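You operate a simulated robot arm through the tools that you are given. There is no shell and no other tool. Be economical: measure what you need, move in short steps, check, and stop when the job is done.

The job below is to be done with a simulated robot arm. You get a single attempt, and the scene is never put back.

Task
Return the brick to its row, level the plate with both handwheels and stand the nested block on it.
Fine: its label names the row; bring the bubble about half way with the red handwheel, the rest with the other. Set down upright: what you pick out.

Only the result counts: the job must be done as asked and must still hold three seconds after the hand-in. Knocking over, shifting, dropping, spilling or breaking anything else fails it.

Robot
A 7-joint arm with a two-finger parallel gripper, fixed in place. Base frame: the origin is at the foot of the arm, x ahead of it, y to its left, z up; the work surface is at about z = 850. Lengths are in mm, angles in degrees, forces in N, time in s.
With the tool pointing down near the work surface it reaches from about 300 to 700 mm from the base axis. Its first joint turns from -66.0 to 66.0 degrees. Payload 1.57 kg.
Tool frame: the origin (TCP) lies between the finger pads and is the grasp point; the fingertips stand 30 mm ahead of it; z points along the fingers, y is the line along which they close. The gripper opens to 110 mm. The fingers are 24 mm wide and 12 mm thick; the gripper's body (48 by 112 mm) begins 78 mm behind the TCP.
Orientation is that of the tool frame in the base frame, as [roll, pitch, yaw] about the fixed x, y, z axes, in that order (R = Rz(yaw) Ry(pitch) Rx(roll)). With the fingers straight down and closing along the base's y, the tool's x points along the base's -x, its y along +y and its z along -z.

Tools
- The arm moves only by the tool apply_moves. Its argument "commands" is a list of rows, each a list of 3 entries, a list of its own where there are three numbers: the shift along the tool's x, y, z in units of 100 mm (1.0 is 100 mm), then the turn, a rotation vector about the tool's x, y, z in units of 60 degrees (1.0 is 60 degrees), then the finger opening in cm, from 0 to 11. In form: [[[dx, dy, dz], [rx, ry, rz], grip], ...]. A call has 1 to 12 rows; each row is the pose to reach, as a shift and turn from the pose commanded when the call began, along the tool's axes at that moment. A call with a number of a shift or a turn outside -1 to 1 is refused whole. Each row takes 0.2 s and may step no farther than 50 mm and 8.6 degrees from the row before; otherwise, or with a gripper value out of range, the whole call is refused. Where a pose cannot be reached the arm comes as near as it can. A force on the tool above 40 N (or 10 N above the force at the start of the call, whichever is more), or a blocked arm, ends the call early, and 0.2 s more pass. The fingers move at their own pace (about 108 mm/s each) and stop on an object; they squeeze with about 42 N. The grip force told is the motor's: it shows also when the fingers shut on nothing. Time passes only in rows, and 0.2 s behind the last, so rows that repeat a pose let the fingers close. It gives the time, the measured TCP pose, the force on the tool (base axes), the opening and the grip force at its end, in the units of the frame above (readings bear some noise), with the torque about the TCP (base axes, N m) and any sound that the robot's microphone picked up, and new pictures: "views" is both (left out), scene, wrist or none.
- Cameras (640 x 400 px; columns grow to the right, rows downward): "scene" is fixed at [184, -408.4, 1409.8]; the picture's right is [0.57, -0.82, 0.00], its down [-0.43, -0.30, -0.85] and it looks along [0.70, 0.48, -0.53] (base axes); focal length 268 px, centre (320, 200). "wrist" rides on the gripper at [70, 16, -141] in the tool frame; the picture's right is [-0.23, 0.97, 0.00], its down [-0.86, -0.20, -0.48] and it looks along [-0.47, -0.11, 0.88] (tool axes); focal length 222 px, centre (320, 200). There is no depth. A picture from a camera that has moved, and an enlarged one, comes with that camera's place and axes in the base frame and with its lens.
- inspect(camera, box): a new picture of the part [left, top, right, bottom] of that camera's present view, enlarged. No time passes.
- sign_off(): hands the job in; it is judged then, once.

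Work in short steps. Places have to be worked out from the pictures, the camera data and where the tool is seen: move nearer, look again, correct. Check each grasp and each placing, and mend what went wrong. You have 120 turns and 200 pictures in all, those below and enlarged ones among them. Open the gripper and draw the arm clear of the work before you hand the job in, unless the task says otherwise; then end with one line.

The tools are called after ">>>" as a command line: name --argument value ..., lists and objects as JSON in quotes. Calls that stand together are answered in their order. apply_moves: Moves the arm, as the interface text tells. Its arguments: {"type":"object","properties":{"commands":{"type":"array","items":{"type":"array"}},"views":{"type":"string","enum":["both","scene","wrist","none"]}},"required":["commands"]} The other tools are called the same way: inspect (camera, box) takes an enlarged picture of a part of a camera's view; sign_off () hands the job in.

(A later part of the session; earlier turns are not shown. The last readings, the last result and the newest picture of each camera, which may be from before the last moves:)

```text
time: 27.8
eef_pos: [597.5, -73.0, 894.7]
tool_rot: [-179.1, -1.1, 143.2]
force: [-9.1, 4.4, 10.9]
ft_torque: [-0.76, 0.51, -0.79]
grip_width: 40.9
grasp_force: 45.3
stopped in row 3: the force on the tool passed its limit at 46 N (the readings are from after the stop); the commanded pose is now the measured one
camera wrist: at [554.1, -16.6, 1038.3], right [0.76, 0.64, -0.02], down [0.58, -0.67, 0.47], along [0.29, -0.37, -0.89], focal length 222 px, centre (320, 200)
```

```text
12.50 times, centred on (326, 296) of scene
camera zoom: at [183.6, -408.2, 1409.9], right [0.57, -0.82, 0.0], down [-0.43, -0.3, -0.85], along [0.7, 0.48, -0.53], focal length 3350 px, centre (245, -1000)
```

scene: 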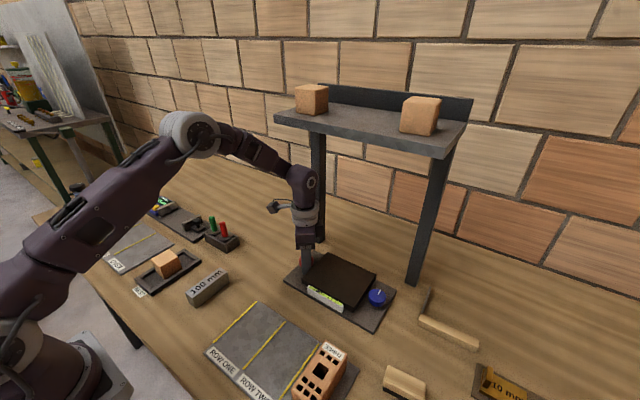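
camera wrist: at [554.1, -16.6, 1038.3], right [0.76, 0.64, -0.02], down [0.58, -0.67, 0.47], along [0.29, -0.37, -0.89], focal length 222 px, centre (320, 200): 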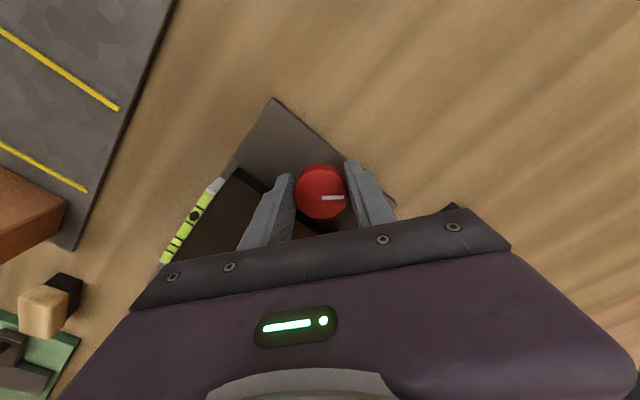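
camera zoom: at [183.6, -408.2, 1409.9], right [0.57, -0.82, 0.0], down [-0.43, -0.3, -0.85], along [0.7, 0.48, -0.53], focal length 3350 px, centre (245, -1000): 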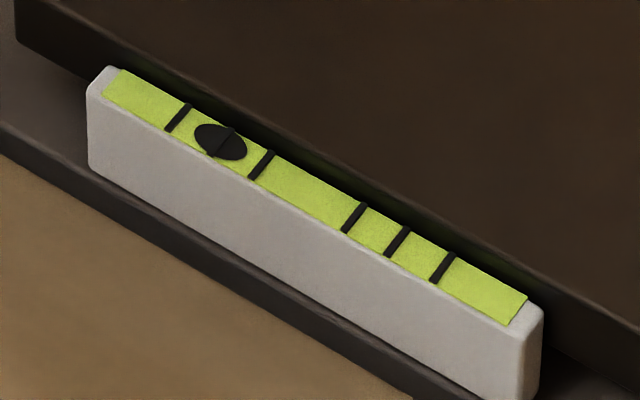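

The turn was blocked at 46 N and the bubble did not move. I inspect the wheel and fingers to see whether a finger touches the plate or the wheel slipped.

>>> inspect --camera "wrist" --box '[220, 130, 420, 255]'

>>> inspect --camera "scene" --box '[270, 220, 350, 300]'

```text
3.20 times, centred on (320, 192) of wrist
camera zoom: at [554.1, -16.6, 1038.3], right [0.76, 0.64, -0.02], down [0.58, -0.67, 0.47], along [0.29, -0.37, -0.89], focal length 711 px, centre (320, 224)
```

zoom: 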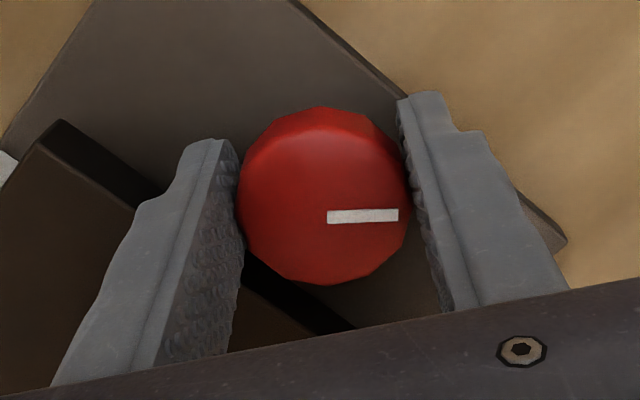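

```text
5.00 times, centred on (310, 260) of scene
camera zoom: at [183.6, -408.2, 1409.9], right [0.57, -0.82, 0.0], down [-0.43, -0.3, -0.85], along [0.7, 0.48, -0.53], focal length 1340 px, centre (370, -100)
```

zoom: 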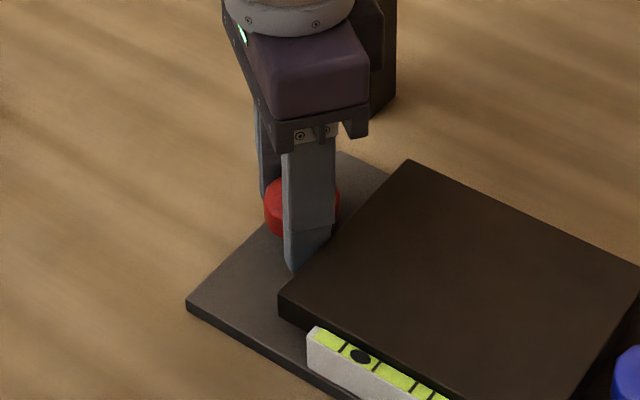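

The near finger has come up against the plate's edge. I loosen a little, rotate the fingers back to yaw ≈90 around the wheel without dragging it, then open and re-read the bubble.

>>> apply_moves --commands '[[[0.012, 0.016, 0], [0, 0, 0], 4.6], [[0.012, 0.016, 0], [0, 0, 0], 4.6], [[0.0, 0.0, 0], [0, 0, 0.13], 4.6], [[-0.02, 0, 0], [0, 0, 0.26], 4.8], [[-0.04, -0.01, 0], [0, 0, 0.39], 5.2], [[-0.04, -0.01, 0], [0, 0, 0.52], 6], [[-0.04, -0.01, 0], [0, 0, 0.65], 7], [[-0.04, -0.01, 0], [0, 0, 0.78], 8], [[-0.04, -0.01, 0], [0, 0, 0.88], 8]]' --views "wrist"

>>> inspect --camera "scene" --box '[302, 280, 350, 312]'

>>> inspect --camera "scene" --box '[270, 220, 350, 300]'

```text
time: 29.8
eef_pos: [600.3, -77.2, 894.3]
tool_rot: [-178.7, 0.1, 90.5]
force: [0.5, -0.4, 0.3]
ft_torque: [-0.01, 0.01, -0.04]
grip_width: 80.0
grasp_force: 0.0
camera wrist: at [618.6, -4.9, 1036.0], right [0.98, -0.22, -0.02], down [-0.18, -0.86, 0.48], along [-0.13, -0.47, -0.87], focal length 222 px, centre (320, 200)
```

wrist: 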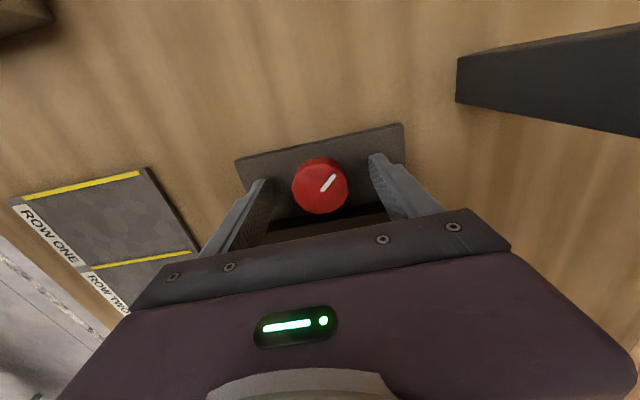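

```text
12.50 times, centred on (326, 296) of scene
camera zoom: at [184.0, -408.4, 1409.8], right [0.57, -0.82, 0.0], down [-0.43, -0.3, -0.85], along [0.7, 0.48, -0.53], focal length 3350 px, centre (245, -1000)
```

zoom: 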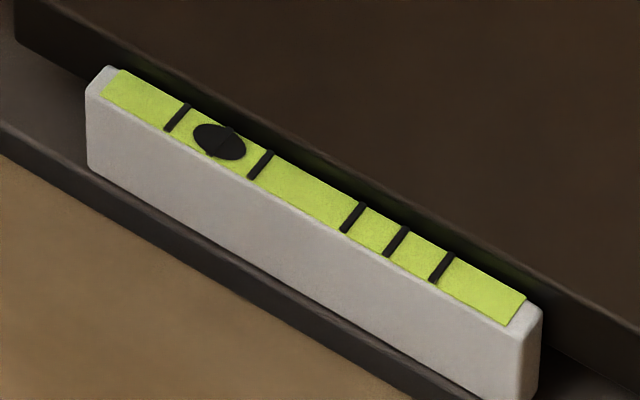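

```text
5.00 times, centred on (310, 260) of scene
camera zoom: at [184.0, -408.4, 1409.8], right [0.57, -0.82, 0.0], down [-0.43, -0.3, -0.85], along [0.7, 0.48, -0.53], focal length 1340 px, centre (370, -100)
```

zoom: 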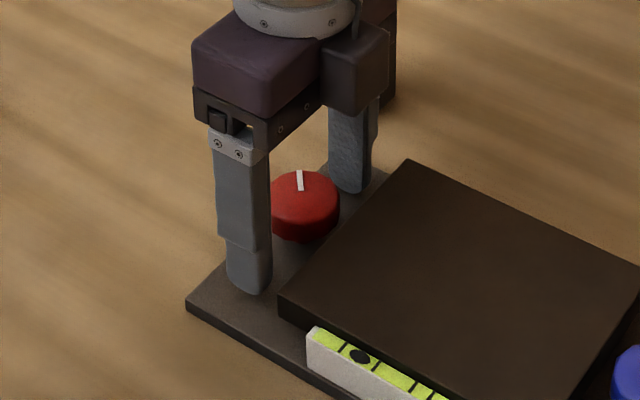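

After release the bubble stays at 220 while the pointer has turned about 44° net, so the reversal probably lost some play. I take a fresh grip at yaw≈62 and turn again in measured stages.

>>> apply_moves --commands '[[[0, 0, 0], [0, 0, 0.12], 7], [[0, -0.01, 0], [0, 0, 0.24], 6], [[0.01, -0.01, 0], [0, 0, 0.36], 6], [[0.01, -0.01, 0], [0, 0, 0.47], 6], [[0.01, -0.01, 0], [0, 0, 0.47], 3.5], [[0.01, -0.01, 0], [0, 0, 0.47], 3.5], [[0.01, -0.01, 0], [0, 0, 0.47], 3.5]]' --views "wrist"

>>> apply_moves --commands '[[[0, 0, 0], [0, 0, -0.08], 3.5], [[0, 0, 0], [0, 0, -0.16], 3.5], [[0, 0, 0], [0, 0, -0.25], 3.5], [[0, 0, 0], [0, 0, -0.25], 3.5]]' --views "wrist"

>>> inspect --camera "scene" --box '[302, 280, 350, 312]'

```text
time: 31.4
eef_pos: [599.7, -76.9, 894.1]
tool_rot: [-179.1, 0.7, 62.3]
force: [8.2, -4.9, 0.4]
ft_torque: [0.03, -0.2, -0.01]
grip_width: 43.6
grasp_force: 4.5
camera wrist: at [649.2, -20.0, 1035.8], right [0.76, -0.65, -0.01], down [-0.56, -0.66, 0.49], along [-0.33, -0.36, -0.87], focal length 222 px, centre (320, 200)
```

wrist: 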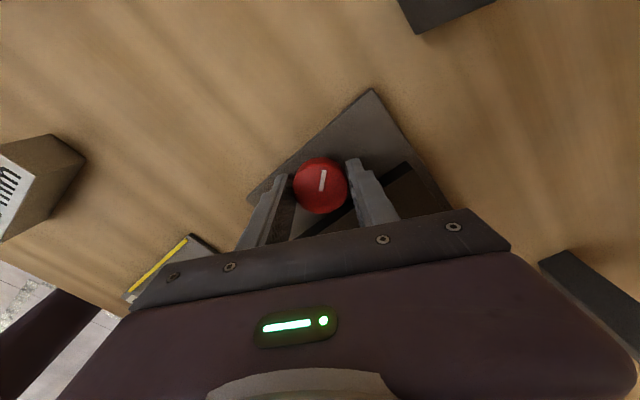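

```text
time: 32.4
eef_pos: [599.6, -76.7, 894.2]
tool_rot: [-178.8, 0.3, 77.4]
force: [8.1, -3.5, 0.1]
ft_torque: [-0.17, -0.15, -0.04]
grip_width: 43.7
grasp_force: 4.7
camera wrist: at [633.6, -9.9, 1035.8], right [0.9, -0.43, -0.02], down [-0.37, -0.79, 0.49], along [-0.23, -0.43, -0.87], focal length 222 px, centre (320, 200)
```

wrist: 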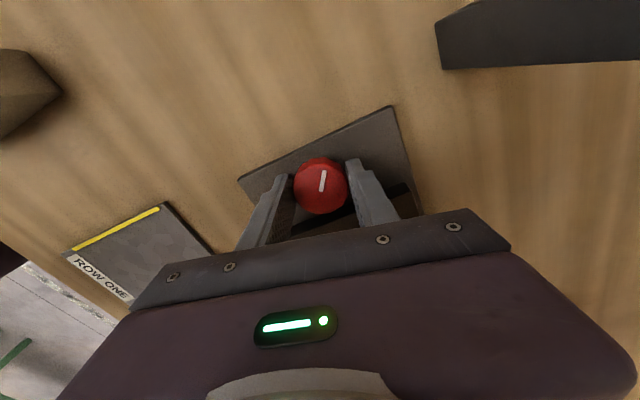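

```text
12.50 times, centred on (326, 296) of scene
camera zoom: at [184.2, -408.5, 1409.7], right [0.57, -0.82, 0.0], down [-0.43, -0.3, -0.85], along [0.7, 0.48, -0.53], focal length 3350 px, centre (245, -1000)
```

zoom: 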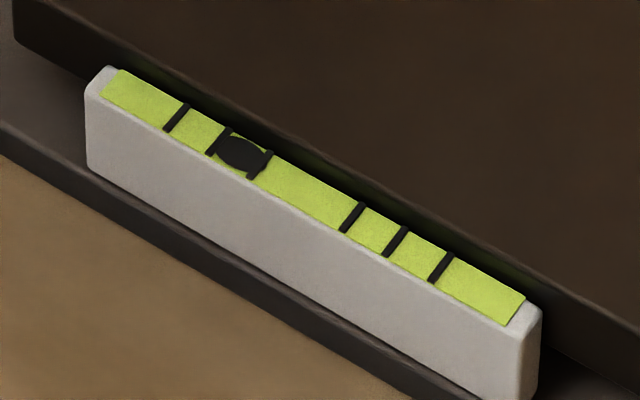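

That gave +21 px (bubble at 241), and there was no slip. About 9° more reaches the half-way point at 254.

>>> apply_moves --commands '[[[0, 0, 0], [0, 0, -0.08], 3.5], [[0, 0, 0], [0, 0, -0.155], 3.5], [[0, 0, 0], [0, 0, -0.155], 3.5]]' --views "none"

>>> inspect --camera "scene" --box '[302, 280, 350, 312]'

```text
time: 33.2
eef_pos: [600.4, -76.7, 894.8]
tool_rot: [-178.8, 0.1, 86.7]
force: [8.5, -1.5, 2.1]
ft_torque: [-0.07, -0.18, 0.03]
grip_width: 43.2
grasp_force: 4.7
```

```text
12.50 times, centred on (326, 296) of scene
camera zoom: at [184.1, -408.4, 1409.8], right [0.57, -0.82, 0.0], down [-0.43, -0.3, -0.85], along [0.7, 0.48, -0.53], focal length 3350 px, centre (245, -1000)
```

zoom: 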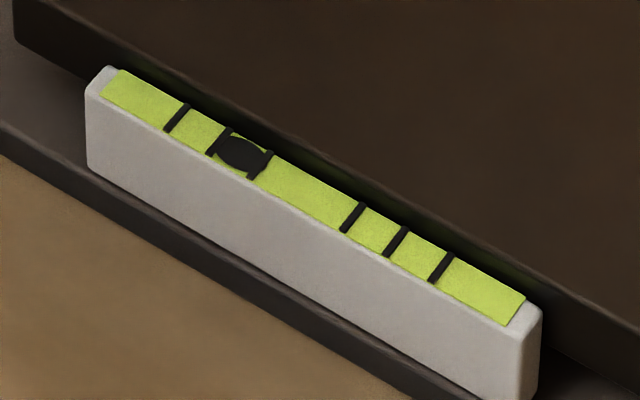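

The bubble moves in steps of about 21 px per 30° (detents). Two steps gives 38 % of the way and three gives about 58 %, nearer to half, so I turn about 21° more to land on the third.

>>> apply_moves --commands '[[[0, 0, 0], [0, 0, -0.12], 3.5], [[0, 0, 0], [0, 0, -0.24], 3.5], [[0, 0, 0], [0, 0, -0.35], 3.5], [[0, 0, 0], [0, 0, -0.35], 3.5]]' --views "wrist"

>>> inspect --camera "scene" --box '[302, 280, 350, 312]'

```text
time: 34.2
eef_pos: [600.3, -75.4, 894.4]
tool_rot: [-178.6, -0.4, 107.7]
force: [8.4, 2.3, 1.1]
ft_torque: [-0.08, -0.2, 0.01]
grip_width: 43.1
grasp_force: 4.4
camera wrist: at [597.0, -2.3, 1036.2], right [1.0, 0.08, -0.02], down [0.08, -0.88, 0.48], along [0.02, -0.48, -0.88], focal length 222 px, centre (320, 200)
```

wrist: 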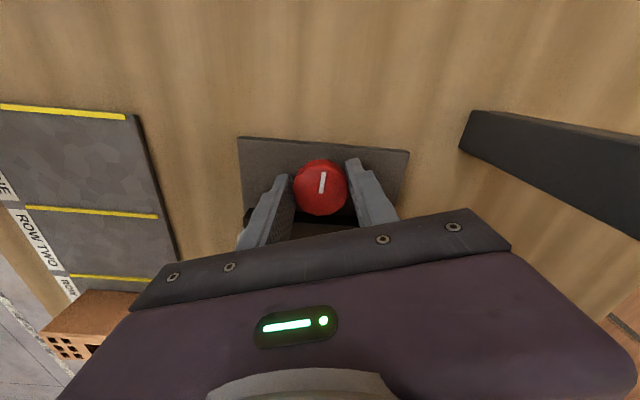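

```text
12.50 times, centred on (326, 296) of scene
camera zoom: at [184.2, -408.3, 1409.8], right [0.57, -0.82, 0.0], down [-0.43, -0.3, -0.85], along [0.7, 0.48, -0.53], focal length 3350 px, centre (245, -1000)
```

zoom: 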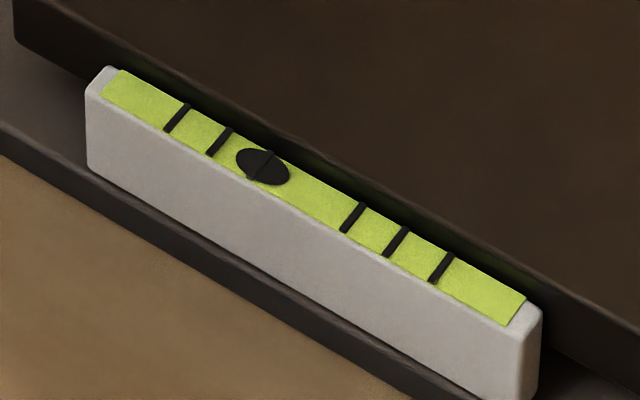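

The bubble is now at 262, about 57 % of the way. I release the red wheel, lift, and slide at z≈940 over the plate toward the blue wheel.

>>> apply_moves --commands '[[[0, 0, 0], [0, 0, 0], 7], [[0, 0, 0], [0, 0, 0], 7], [[0, 0, -0.2], [0, 0, 0], 7], [[0, 0, -0.45], [0, 0, 0.1], 7], [[0, 0, -0.46], [0, 0, 0.2], 7], [[0, 0, -0.46], [0, 0, 0.297], 7]]' --views "none"

>>> apply_moves --commands '[[[-0.25, 0, 0], [0, 0, 0], 7], [[-0.5, 0, 0], [0, 0, 0], 7], [[-0.75, 0, 0], [0, 0, 0], 7], [[-1.0, 0, 0], [0, 0, 0], 7]]'

```text
time: 35.6
eef_pos: [599.2, -76.9, 941.2]
tool_rot: [-178.8, 0.1, 89.7]
force: [0.7, 0.4, 0.1]
ft_torque: [0.01, 0.02, 0.02]
grip_width: 70.0
grasp_force: 0.0
```

```text
time: 36.6
eef_pos: [599.4, -177.2, 941.9]
tool_rot: [-178.7, 0.1, 89.7]
force: [-0.1, -0.4, -0.4]
ft_torque: [-0.02, -0.02, -0.03]
grip_width: 69.9
grasp_force: 0.1
camera wrist: at [619.4, -105.3, 1082.3], right [0.97, -0.23, -0.02], down [-0.19, -0.85, 0.48], along [-0.13, -0.47, -0.87], focal length 222 px, centre (320, 200)
```

scene: 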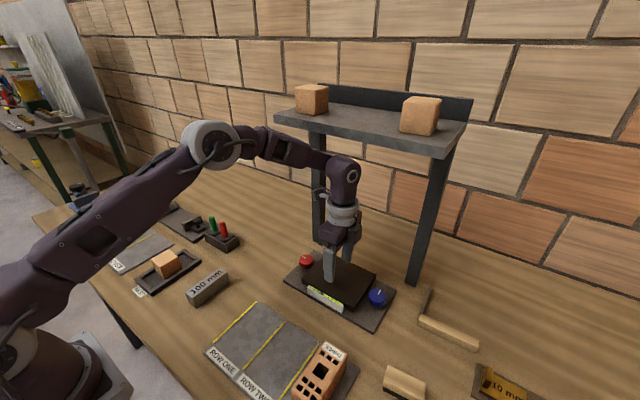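
wrist: 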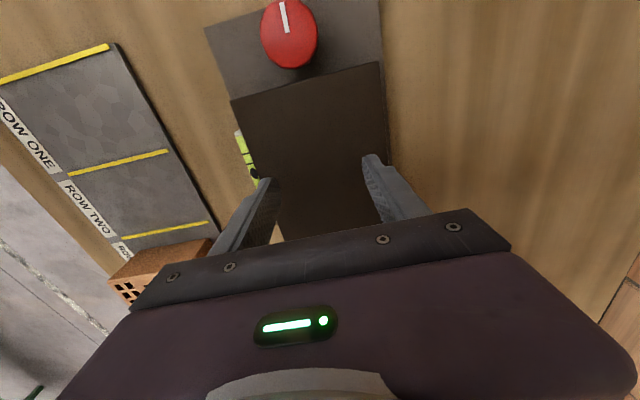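

The pointer now shows 90° in total, which confirms 3×30°. I continue over the blue wheel.

>>> apply_moves --commands '[[[-0.25, 0, 0], [0, 0, 0], 8], [[-0.5, 0, 0], [0, 0, 0], 8], [[-0.75, 0, 0], [0, 0, 0], 8], [[-1.0, 0.02, 0], [0, 0, 0], 8], [[-1.0, 0.02, 0], [0, 0, 0], 8]]'

>>> inspect --camera "scene" --box '[330, 240, 410, 320]'

```text
time: 37.8
eef_pos: [600.4, -277.6, 942.0]
tool_rot: [-178.7, 0.0, 89.7]
force: [0.4, -0.3, -0.2]
ft_torque: [0.0, 0.01, 0.01]
grip_width: 80.1
grasp_force: 0.1
camera wrist: at [620.3, -204.8, 1083.1], right [0.97, -0.23, -0.02], down [-0.19, -0.85, 0.48], along [-0.13, -0.47, -0.87], focal length 222 px, centre (320, 200)
```

scene: 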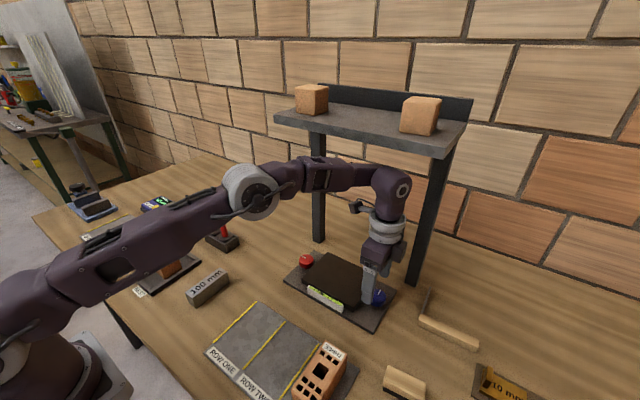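
wrist: 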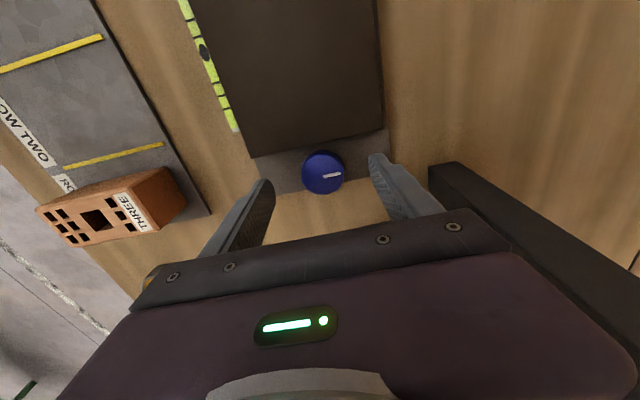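

```text
5.00 times, centred on (370, 280) of scene
camera zoom: at [183.9, -408.4, 1409.8], right [0.57, -0.82, 0.0], down [-0.43, -0.3, -0.85], along [0.7, 0.48, -0.53], focal length 1340 px, centre (70, -200)
```

zoom: 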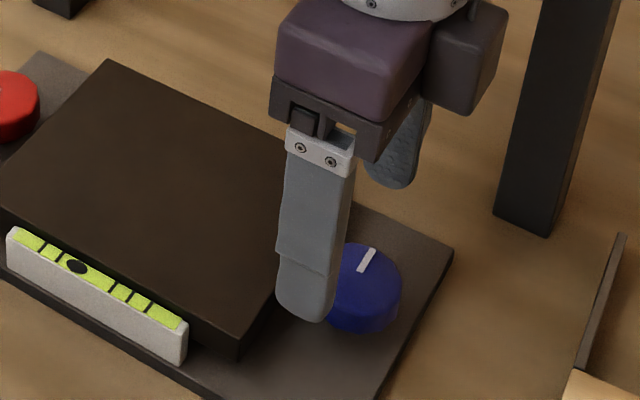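

The blue wheel is at about (601,-285). I centre on it, descend and grip.

>>> apply_moves --commands '[[[-0.07, 0, 0.1], [0, 0, 0], 8], [[-0.07, 0, 0.25], [0, 0, 0], 8], [[-0.07, 0, 0.4], [0, 0, 0], 8], [[-0.07, 0, 0.47], [0, 0, 0], 8], [[-0.07, 0, 0.47], [0, 0, 0], 8]]' --views "wrist"

>>> apply_moves --commands '[[[0, 0, 0], [0, 0, 0.12], 7], [[0, 0, 0], [0, 0, 0.24], 6], [[0, 0, 0], [0, 0, 0.36], 6], [[0, 0, 0], [0, 0, 0.36], 3.5], [[0, 0, 0], [0, 0, 0.36], 3.5], [[0, 0, 0], [0, 0, 0.36], 3.5]]' --views "wrist"

>>> inspect --camera "scene" --box '[302, 280, 350, 312]'

```text
time: 39.0
eef_pos: [601.3, -282.9, 894.6]
tool_rot: [-178.8, 0.2, 89.7]
force: [-1.0, -0.8, 1.3]
ft_torque: [0.0, 0.01, -0.01]
grip_width: 79.8
grasp_force: 0.2
camera wrist: at [620.5, -211.3, 1035.7], right [0.97, -0.23, -0.02], down [-0.19, -0.85, 0.48], along [-0.13, -0.47, -0.87], focal length 222 px, centre (320, 200)
```

wrist: 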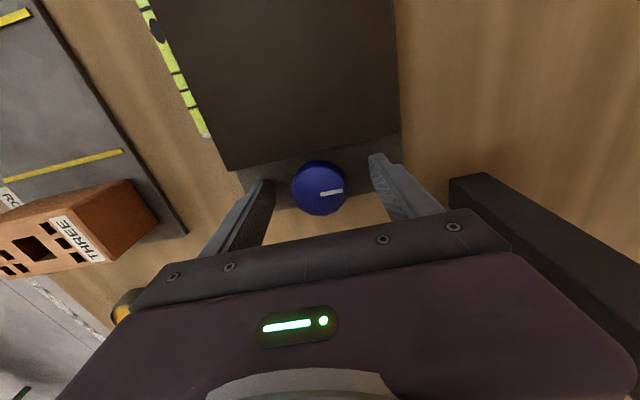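

```text
time: 40.4
eef_pos: [600.5, -282.7, 894.5]
tool_rot: [-178.8, 0.5, 68.2]
force: [-1.4, 1.6, 0.1]
ft_torque: [-0.22, 0.29, -0.02]
grip_width: 41.2
grasp_force: 44.9
camera wrist: at [645.1, -222.3, 1035.1], right [0.82, -0.57, -0.02], down [-0.49, -0.72, 0.49], along [-0.29, -0.39, -0.87], focal length 222 px, centre (320, 200)
```

wrist: 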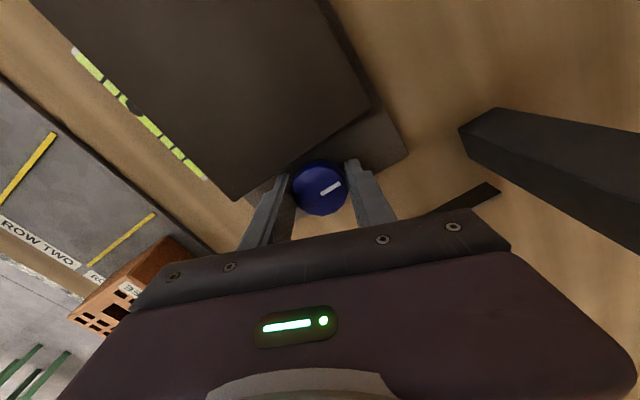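

```text
12.50 times, centred on (326, 296) of scene
camera zoom: at [183.9, -408.3, 1409.8], right [0.57, -0.82, 0.0], down [-0.43, -0.3, -0.85], along [0.7, 0.48, -0.53], focal length 3350 px, centre (245, -1000)
```

zoom: 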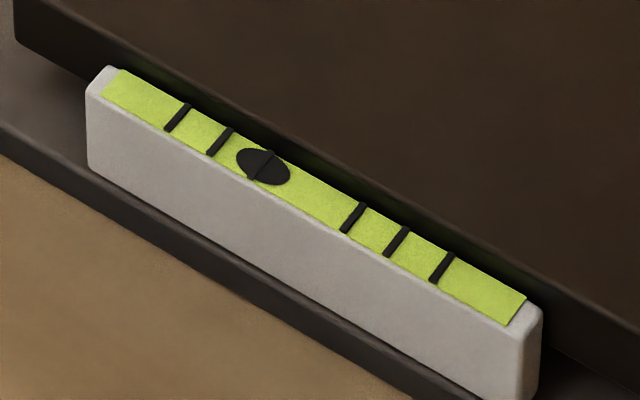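

Blue is gripped at yaw 68. I turn it a trial -30° and read the bubble.

>>> apply_moves --commands '[[[0, 0, 0], [0, 0, -0.12], 3.5], [[0, 0, 0], [0, 0, -0.24], 3.5], [[0, 0, 0], [0, 0, -0.36], 3.5], [[0, 0, 0], [0, 0, -0.48], 3.5], [[0, 0, 0], [0, 0, -0.5], 3.5], [[0, 0, 0], [0, 0, -0.5], 3.5]]' --views "wrist"

>>> inspect --camera "scene" --box '[302, 280, 350, 312]'

```text
time: 41.8
eef_pos: [599.9, -282.3, 895.0]
tool_rot: [-178.7, -0.1, 98.2]
force: [-10.3, 6.0, 3.1]
ft_torque: [-0.44, 0.33, -0.02]
grip_width: 41.1
grasp_force: 44.6
camera wrist: at [609.5, -209.7, 1035.9], right [1.0, -0.09, -0.02], down [-0.06, -0.87, 0.48], along [-0.06, -0.48, -0.88], focal length 222 px, centre (320, 200)
```

wrist: 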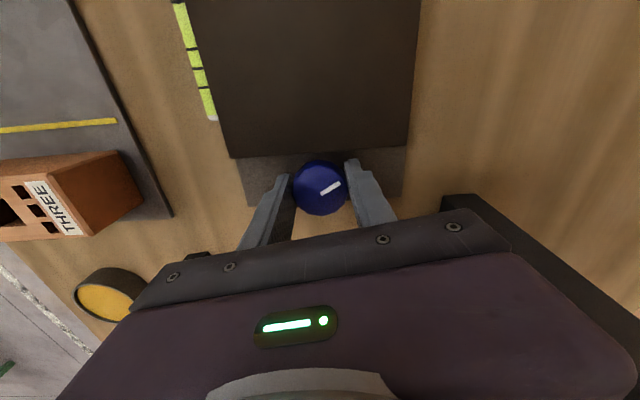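

```text
12.50 times, centred on (326, 296) of scene
camera zoom: at [183.6, -408.2, 1409.9], right [0.57, -0.82, 0.0], down [-0.43, -0.3, -0.85], along [0.7, 0.48, -0.53], focal length 3350 px, centre (245, -1000)
```

zoom: 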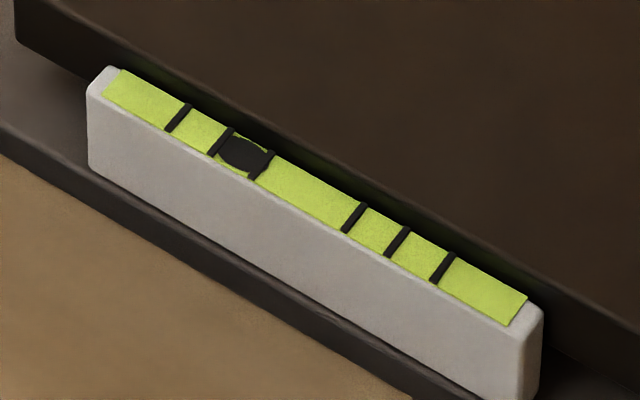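

-30° moved it back one step to 242, so blue must go the other way, +90° from here. I turn +48°, regrip, then turn the rest.

>>> apply_moves --commands '[[[0, 0, 0], [0, 0, 0.12], 3.5], [[0, 0, 0], [0, 0, 0.24], 3.5], [[0, 0, 0], [0, 0, 0.36], 3.5], [[0, 0, 0], [0, 0, 0.48], 3.5], [[0, 0, 0], [0, 0, 0.6], 3.5], [[0, 0, 0], [0, 0, 0.72], 3.5], [[0, 0, 0], [0, 0, 0.8], 3.5], [[0, 0, 0], [0, 0, 0.8], 3.5]]' --views "wrist"

>>> inspect --camera "scene" --box '[302, 280, 350, 312]'

```text
time: 43.6
eef_pos: [600.4, -283.3, 894.5]
tool_rot: [-179.2, 0.9, 50.1]
force: [7.8, -1.1, -4.1]
ft_torque: [-0.7, 0.36, 0.28]
grip_width: 41.3
grasp_force: 45.3
camera wrist: at [660.7, -238.5, 1034.7], right [0.6, -0.8, -0.01], down [-0.69, -0.53, 0.49], along [-0.4, -0.29, -0.87], focal length 222 px, centre (320, 200)
```

wrist: 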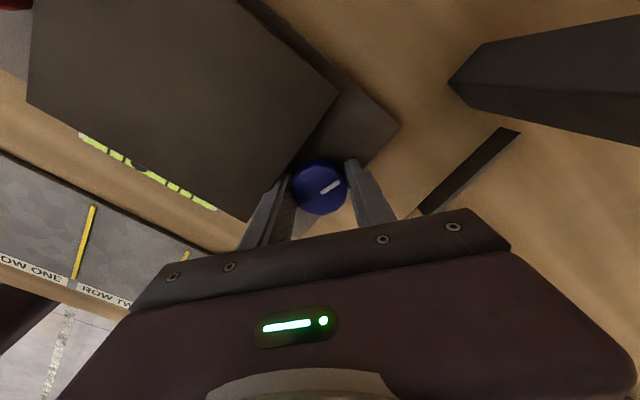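

```text
12.50 times, centred on (326, 296) of scene
camera zoom: at [184.3, -408.4, 1409.7], right [0.57, -0.82, 0.0], down [-0.43, -0.3, -0.85], along [0.7, 0.48, -0.53], focal length 3350 px, centre (245, -1000)
```

zoom: 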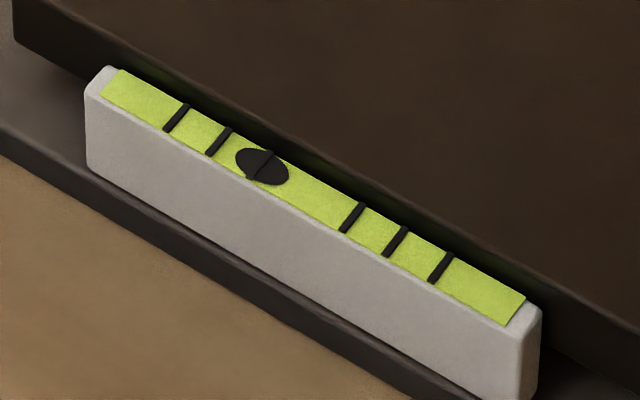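

It is back at 262 with the wheel at about +18° net. I loosen, rotate back to yaw ≈110, and regrip.

>>> apply_moves --commands '[[[0, 0, 0], [0, 0, 0], 4.7], [[0, 0, 0], [0, 0, 0], 4.7], [[0, 0, 0], [0, 0, -0.13], 5.5], [[0, 0, 0], [0, 0, -0.26], 6], [[0, 0, 0], [0, 0, -0.39], 6], [[0, 0, 0], [0, 0, -0.52], 6], [[0, 0, 0], [0, 0, -0.65], 6], [[0, 0, 0], [0, 0, -0.78], 6], [[0, 0, 0], [0, 0, -0.9], 6], [[0, 0, 0], [0, 0, -1.0], 6], [[0, 0, 0], [0, 0, -1.0], 3.5], [[0, 0, 0], [0, 0, -1.0], 3.5]]' --views "none"

>>> apply_moves --commands '[[[0, 0, 0], [0, 0, 0], 3.5], [[0, 0, 0], [0, 0, 0.12], 3.5], [[0, 0, 0], [0, 0, 0.24], 3.5], [[0, 0, 0], [0, 0, 0.36], 3.5], [[0, 0, 0], [0, 0, 0.48], 3.5], [[0, 0, 0], [0, 0, 0.6], 3.5], [[0, 0, 0], [0, 0, 0.7], 3.5], [[0, 0, 0], [0, 0, 0.7], 3.5]]' --views "wrist"

>>> inspect --camera "scene" --box '[302, 280, 350, 312]'

```text
time: 46.2
eef_pos: [599.5, -283.8, 893.8]
tool_rot: [-178.7, -0.4, 110.2]
force: [-4.6, -1.2, 0.7]
ft_torque: [0.03, 0.21, 0.05]
grip_width: 41.5
grasp_force: 45.2
```

```text
time: 48.0
eef_pos: [600.9, -283.8, 892.7]
tool_rot: [-178.9, 0.5, 68.1]
force: [-4.1, -1.5, 2.9]
ft_torque: [0.82, -0.19, 0.01]
grip_width: 41.3
grasp_force: 44.7
camera wrist: at [644.9, -222.5, 1035.1], right [0.82, -0.57, -0.02], down [-0.49, -0.72, 0.49], along [-0.29, -0.39, -0.87], focal length 222 px, centre (320, 200)
```

wrist: 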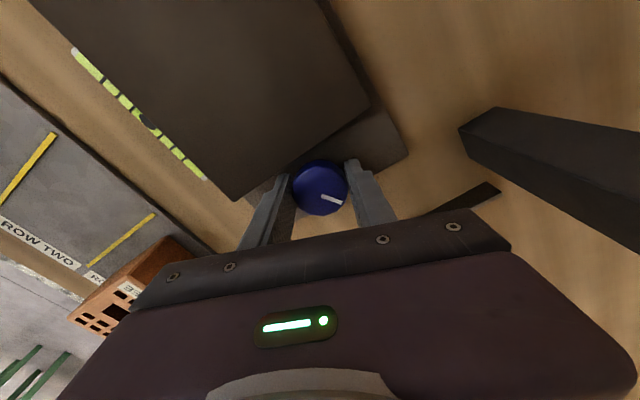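

```text
12.50 times, centred on (326, 296) of scene
camera zoom: at [183.8, -408.4, 1409.8], right [0.57, -0.82, 0.0], down [-0.43, -0.3, -0.85], along [0.7, 0.48, -0.53], focal length 3350 px, centre (245, -1000)
```

zoom: 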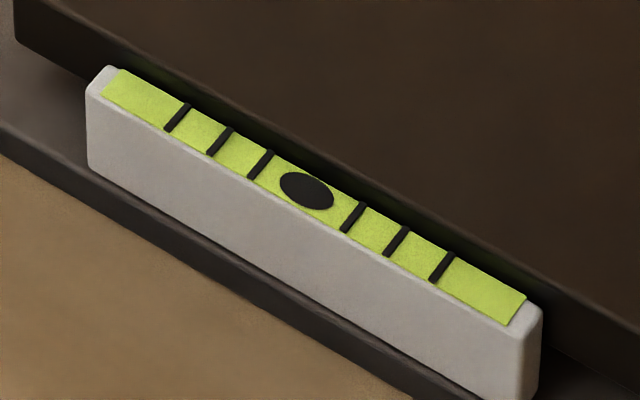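

The bubble is centred (306 vs 308). I release blue, lift straight up and slide out from under the shelf.

>>> apply_moves --commands '[[[0, 0, 0], [0, 0, 0], 6], [[0, 0, 0], [0, 0, 0], 6], [[0, 0, -0.2], [0, 0, 0], 6], [[0, 0, -0.4], [0, 0, 0], 6], [[0, 0, -0.49], [0, 0, -0.12], 6], [[0, 0, -0.49], [0, 0, -0.24], 6], [[0, 0, -0.49], [0, 0, -0.36], 6]]' --views "none"

>>> apply_moves --commands '[[[0.1, -0.25, 0], [0, 0, 0], 6], [[0.25, -0.5, 0], [0, 0, 0], 6], [[0.4, -0.75, 0], [0, 0, 0], 6], [[0.6, -1.0, 0], [0, 0, 0], 6]]' --views "scene"

>>> inspect --camera "scene" --box '[302, 280, 350, 312]'

>>> inspect --camera "scene" --box '[120, 230, 220, 300]'

```text
time: 49.6
eef_pos: [600.7, -283.5, 943.7]
tool_rot: [-178.8, 0.1, 90.0]
force: [0.4, -0.1, 0.2]
ft_torque: [0.0, 0.0, 0.0]
grip_width: 60.0
grasp_force: 0.0
```

```text
time: 50.6
eef_pos: [500.3, -222.7, 944.5]
tool_rot: [-178.8, 0.1, 89.7]
force: [0.1, 0.3, -0.4]
ft_torque: [0.01, -0.01, -0.01]
grip_width: 59.7
grasp_force: 0.1
```

scene: 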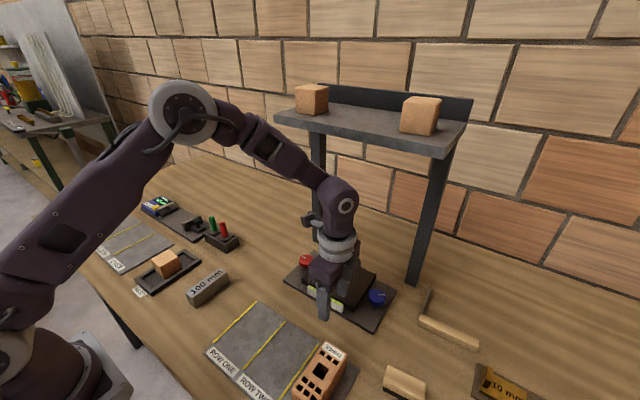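

```text
12.50 times, centred on (326, 296) of scene
camera zoom: at [184.0, -408.4, 1409.8], right [0.57, -0.82, 0.0], down [-0.43, -0.3, -0.85], along [0.7, 0.48, -0.53], focal length 3350 px, centre (245, -1000)
```

zoom: 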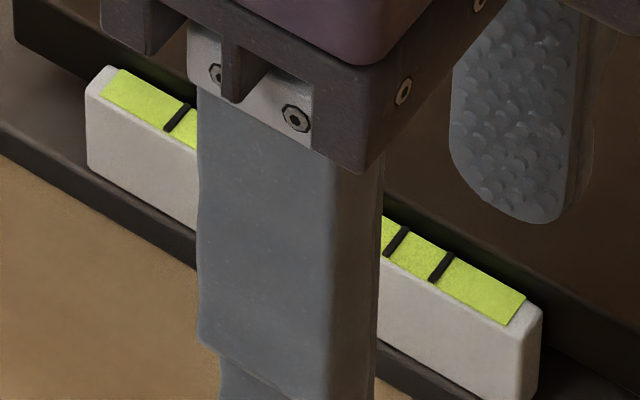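

```text
5.71 times, centred on (170, 265) of scene
camera zoom: at [184.0, -408.4, 1409.8], right [0.57, -0.82, 0.0], down [-0.43, -0.3, -0.85], along [0.7, 0.48, -0.53], focal length 1531 px, centre (1177, -171)
```

zoom: 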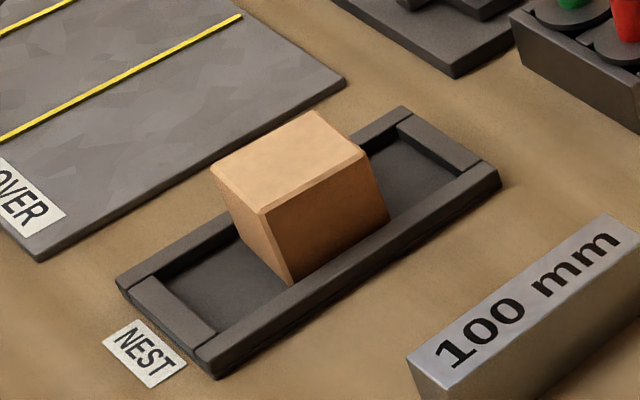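

The nested block is about 50 mm, upright in its tray at roughly (380,223), and its top is at z≈904. I raise, turn to yaw 180 and travel over to it.

>>> apply_moves --commands '[[[0.05, -0.1, 0], [0, 0, -0.13], 8], [[0.15, -0.2, -0.1], [0, 0, -0.26], 8], [[0.28, -0.3, -0.2], [0, 0, -0.39], 8], [[0.4, -0.4, -0.3], [0, 0, -0.52], 8], [[0.55, -0.5, -0.4], [0, 0, -0.65], 8], [[0.7, -0.6, -0.5], [0, 0, -0.78], 8], [[0.85, -0.6, -0.6], [0, 0, -0.9], 8], [[1.0, -0.6, -0.6], [0, 0, -1.0], 8]]' --views "none"

>>> apply_moves --commands '[[[0.21, 0.17, 0], [0, 0, -0.13], 8], [[0.42, 0.33, 0], [0, 0, -0.26], 8], [[0.63, 0.5, 0], [0, 0, -0.39], 8], [[0.846, 0.666, 0], [0, 0, -0.5], 8]]' --views "none"

>>> apply_moves --commands '[[[0.06, 0.33, 0], [0, 0, 0], 8], [[0.13, 0.66, 0], [0, 0, 0], 8], [[0.2, 1.0, 0], [0, 0, 0], 8]]' --views "none"

>>> apply_moves --commands '[[[0, 0.33, 0], [0, 0, 0], 8], [[0, 0.66, 0], [0, 0, 0], 8], [[0, 1.0, 0], [0, 0, 0], 8]]'

```text
time: 52.4
eef_pos: [443.9, -122.4, 1005.9]
tool_rot: [-179.3, -1.1, 149.9]
force: [0.4, -0.8, 0.4]
ft_torque: [0.01, -0.03, 0.02]
grip_width: 79.9
grasp_force: 0.0
```

```text
time: 53.4
eef_pos: [405.4, -23.1, 1006.3]
tool_rot: [-179.8, -1.2, 179.9]
force: [-0.5, -0.4, -0.4]
ft_torque: [0.0, 0.0, 0.01]
grip_width: 79.8
grasp_force: 0.0
```

```text
time: 54.2
eef_pos: [386.2, 78.2, 1006.9]
tool_rot: [-179.8, -1.4, 179.9]
force: [0.5, 0.3, 0.8]
ft_torque: [0.0, 0.0, 0.04]
grip_width: 80.1
grasp_force: 0.1
```

```text
time: 55.0
eef_pos: [383.9, 177.6, 1007.1]
tool_rot: [-179.9, -1.3, 179.8]
force: [0.4, -0.1, 0.1]
ft_torque: [-0.01, -0.02, -0.03]
grip_width: 80.2
grasp_force: 0.1
camera wrist: at [316.7, 196.4, 1150.8], right [0.23, 0.97, -0.01], down [0.86, -0.2, 0.46], along [0.45, -0.11, -0.89], focal length 222 px, centre (320, 200)
```

scene: 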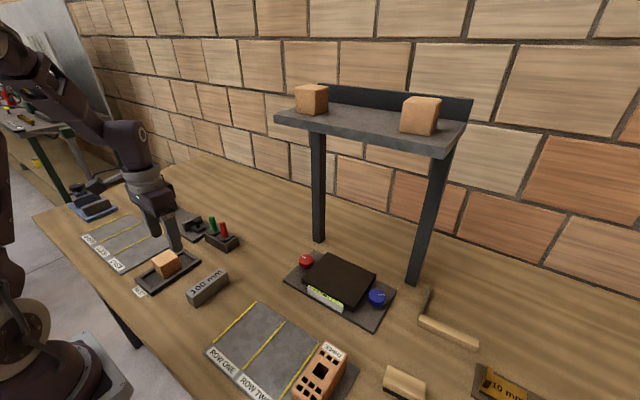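
wrist: 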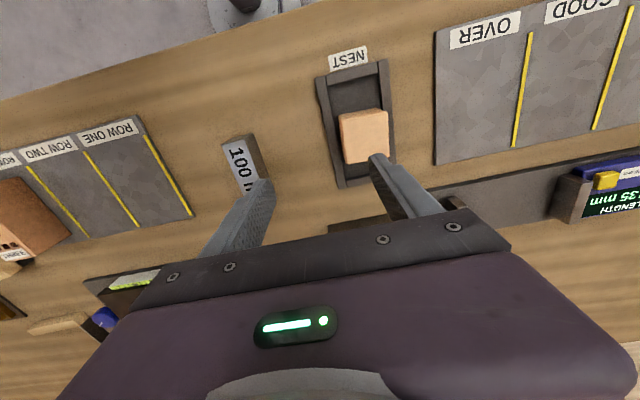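

I move above the block at y≈226, correct the small pitch, and lower for a closer look.

>>> apply_moves --commands '[[[0.02, 0.25, 0.15], [0, -0.0217, 0], 8.5], [[0.05, 0.48, 0.4], [0, -0.0217, 0], 8.5], [[0.05, 0.48, 0.5], [0, -0.0217, 0], 8.5]]'

>>> inspect --camera "scene" --box '[302, 280, 350, 312]'

>>> inspect --camera "scene" --box '[120, 200, 220, 300]'

```text
time: 55.8
eef_pos: [376.6, 226.1, 954.5]
tool_rot: [-179.9, 0.1, 179.8]
force: [0.6, 0.2, -0.1]
ft_torque: [-0.02, -0.04, 0.04]
grip_width: 85.1
grasp_force: 0.0
camera wrist: at [307.2, 244.7, 1097.3], right [0.23, 0.97, 0.0], down [0.85, -0.2, 0.48], along [0.47, -0.11, -0.88], focal length 222 px, centre (320, 200)
```

scene: 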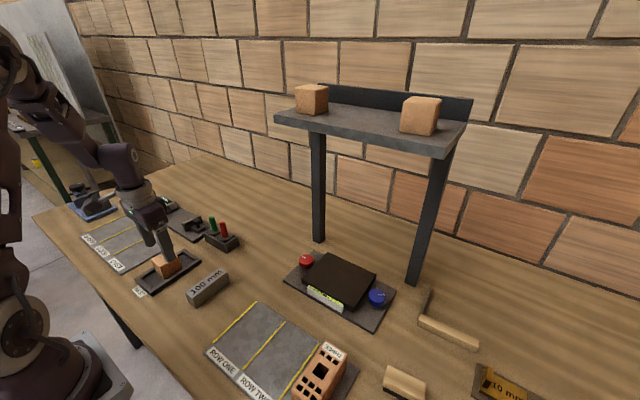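
wrist: 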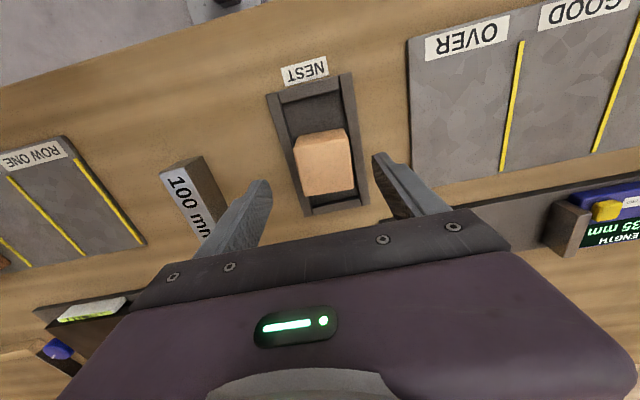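

```text
12.50 times, centred on (326, 296) of scene
camera zoom: at [184.0, -408.4, 1409.8], right [0.57, -0.82, 0.0], down [-0.43, -0.3, -0.85], along [0.7, 0.48, -0.53], focal length 3350 px, centre (245, -1000)
```

zoom: 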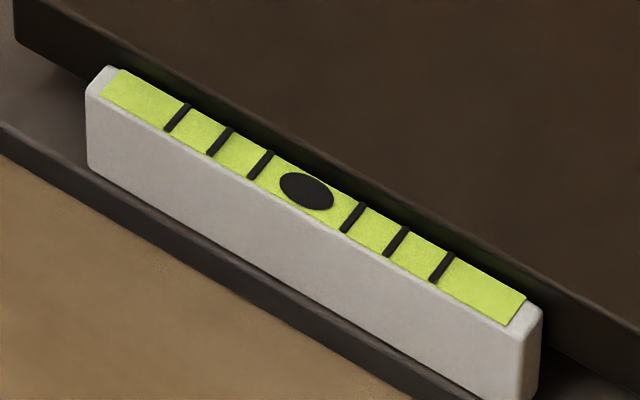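

```text
4.00 times, centred on (170, 250) of scene
camera zoom: at [184.0, -408.4, 1409.8], right [0.57, -0.82, 0.0], down [-0.43, -0.3, -0.85], along [0.7, 0.48, -0.53], focal length 1072 px, centre (920, 0)
```

zoom: 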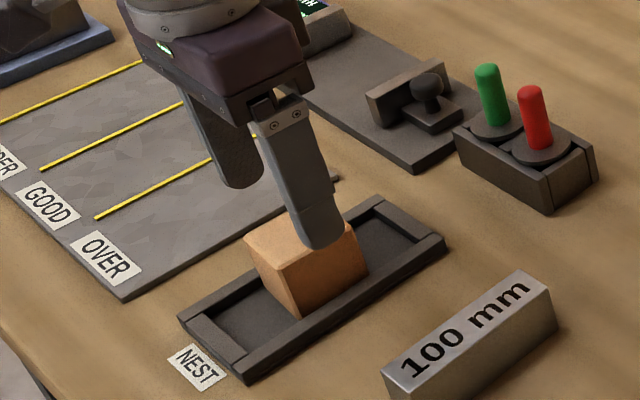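

The level still reads centred. The block is between the fingers, so I lower to TCP z≈906 (tips above the tray walls) and check from the pictures.

>>> apply_moves --commands '[[[0, 0.02, 0.2], [0, 0, 0], 8.5], [[0, 0.02, 0.4], [0, 0, 0], 8.5], [[0, 0.02, 0.48], [0, 0, 0], 8.5], [[0, 0.02, 0.48], [0, 0, 0], 7]]' --views "wrist"

>>> inspect --camera "scene" --box '[130, 220, 210, 300]'

>>> inspect --camera "wrist" --box '[220, 80, 420, 230]'

```text
time: 56.8
eef_pos: [376.3, 226.6, 907.6]
tool_rot: [-179.9, 0.0, 179.7]
force: [0.3, 0.1, 0.2]
ft_torque: [-0.01, 0.02, 0.02]
grip_width: 70.1
grasp_force: 0.0
camera wrist: at [307.2, 245.5, 1050.7], right [0.23, 0.97, 0.0], down [0.85, -0.2, 0.48], along [0.47, -0.11, -0.88], focal length 222 px, centre (320, 200)
```

wrist: 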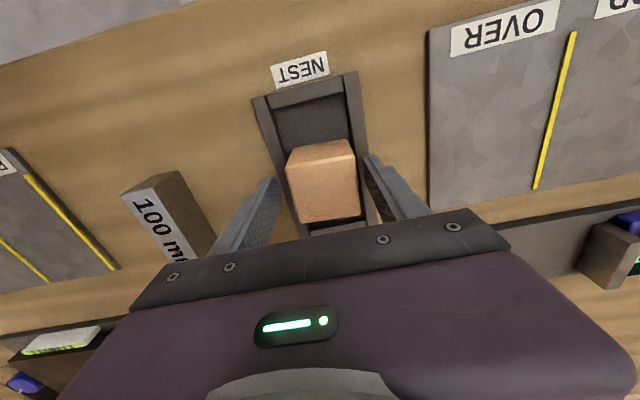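

```text
5.00 times, centred on (170, 260) of scene
camera zoom: at [184.0, -408.4, 1409.8], right [0.57, -0.82, 0.0], down [-0.43, -0.3, -0.85], along [0.7, 0.48, -0.53], focal length 1340 px, centre (1070, -100)
```

zoom: 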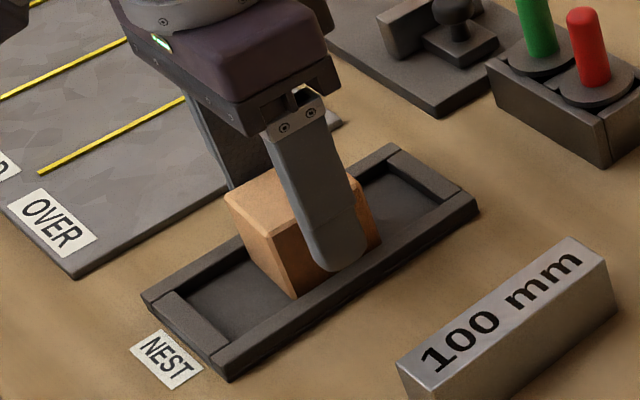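

```text
2.67 times, centred on (320, 155) of wrist
camera zoom: at [307.2, 245.5, 1050.7], right [0.23, 0.97, 0.0], down [0.85, -0.2, 0.48], along [0.47, -0.11, -0.88], focal length 592 px, centre (320, 320)
```

zoom: 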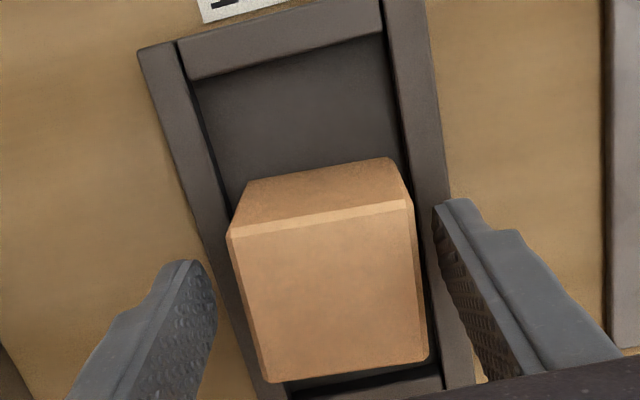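

The block's centre is nearer y≈231, x≈378. I shift +4 mm and close gently.

>>> apply_moves --commands '[[[-0.01, 0.045, 0.02], [0, 0, 0], 7], [[-0.01, 0.045, 0.02], [0, 0, 0], 5.6], [[-0.01, 0.045, 0.02], [0, 0, 0], 5.6]]' --views "wrist"

>>> inspect --camera "wrist" --box '[220, 80, 420, 230]'

```text
time: 57.6
eef_pos: [377.5, 231.9, 907.0]
tool_rot: [179.9, 0.0, 179.8]
force: [-0.4, -1.1, 0.2]
ft_torque: [0.04, -0.02, 0.03]
grip_width: 55.8
grasp_force: 0.0
camera wrist: at [308.4, 249.7, 1049.5], right [0.23, 0.97, 0.0], down [0.85, -0.2, 0.48], along [0.47, -0.11, -0.88], focal length 222 px, centre (320, 200)
```

wrist: 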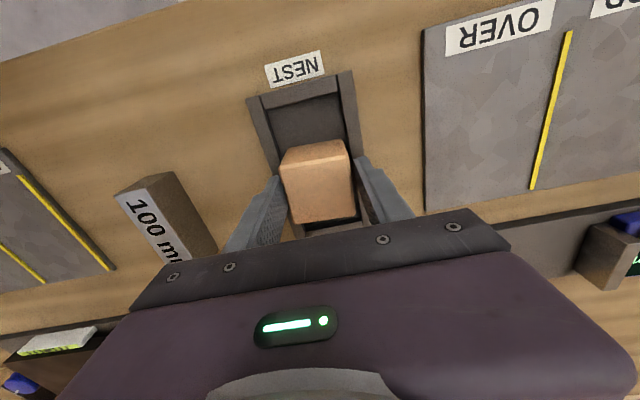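

```text
2.67 times, centred on (320, 155) of wrist
camera zoom: at [308.4, 249.7, 1049.5], right [0.23, 0.97, 0.0], down [0.85, -0.2, 0.48], along [0.47, -0.11, -0.88], focal length 592 px, centre (320, 320)
```

zoom: 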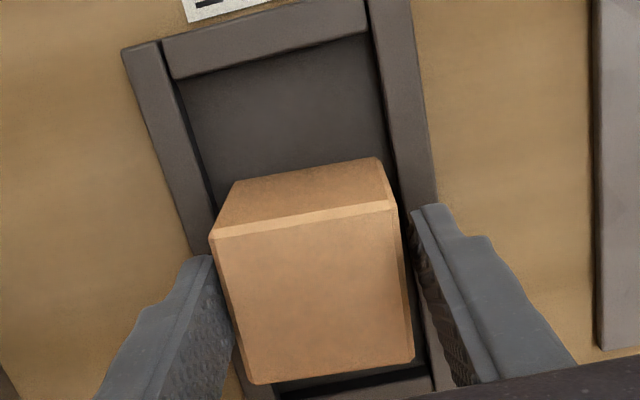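

The gap is now a bit larger on the right, so I shift back 2 mm, close fully, then lift slightly.

>>> apply_moves --commands '[[[0, -0.022, 0], [0, 0, 0], 5.6], [[0, -0.022, 0], [0, 0, 0], 4], [[0, -0.022, 0], [0, 0, 0], 4], [[0, -0.022, 0], [0, 0, 0], 4]]' --views "none"

>>> apply_moves --commands '[[[0, 0, -0.1], [0, 0, 0], 4], [[0, 0, -0.4], [0, 0, 0], 4], [[0, 0, -0.8], [0, 0, 0], 4]]'

>>> inspect --camera "scene" --box '[120, 200, 220, 300]'

```text
time: 58.6
eef_pos: [377.9, 230.0, 907.8]
tool_rot: [-179.9, 0.0, 179.9]
force: [0.8, 1.4, 2.1]
ft_torque: [0.05, -0.07, -0.03]
grip_width: 49.3
grasp_force: 42.4
```

```text
time: 59.4
eef_pos: [379.2, 228.7, 985.6]
tool_rot: [-179.9, 0.0, 179.8]
force: [0.1, -0.5, -1.8]
ft_torque: [0.05, 0.01, -0.03]
grip_width: 49.5
grasp_force: 42.1
camera wrist: at [309.8, 247.4, 1129.0], right [0.23, 0.97, 0.0], down [0.85, -0.2, 0.48], along [0.47, -0.11, -0.88], focal length 222 px, centre (320, 200)
```

scene: 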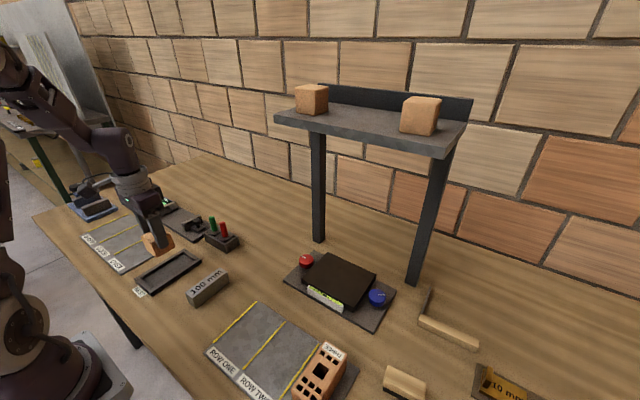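
wrist: 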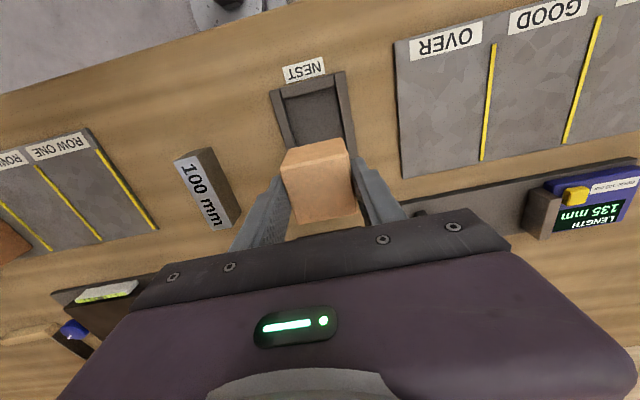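

```text
4.00 times, centred on (170, 250) of scene
camera zoom: at [184.0, -408.4, 1409.8], right [0.57, -0.82, 0.0], down [-0.43, -0.3, -0.85], along [0.7, 0.48, -0.53], focal length 1072 px, centre (920, 0)
```

zoom: 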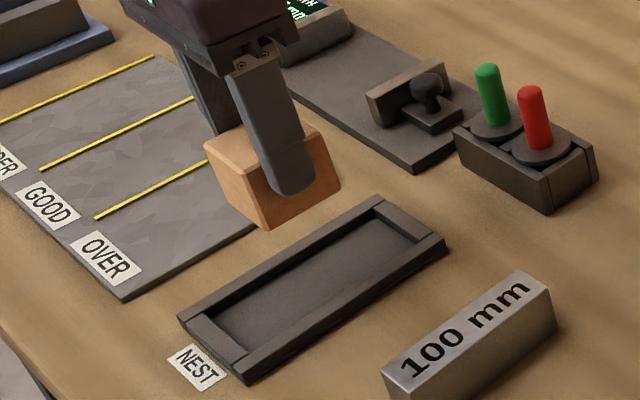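

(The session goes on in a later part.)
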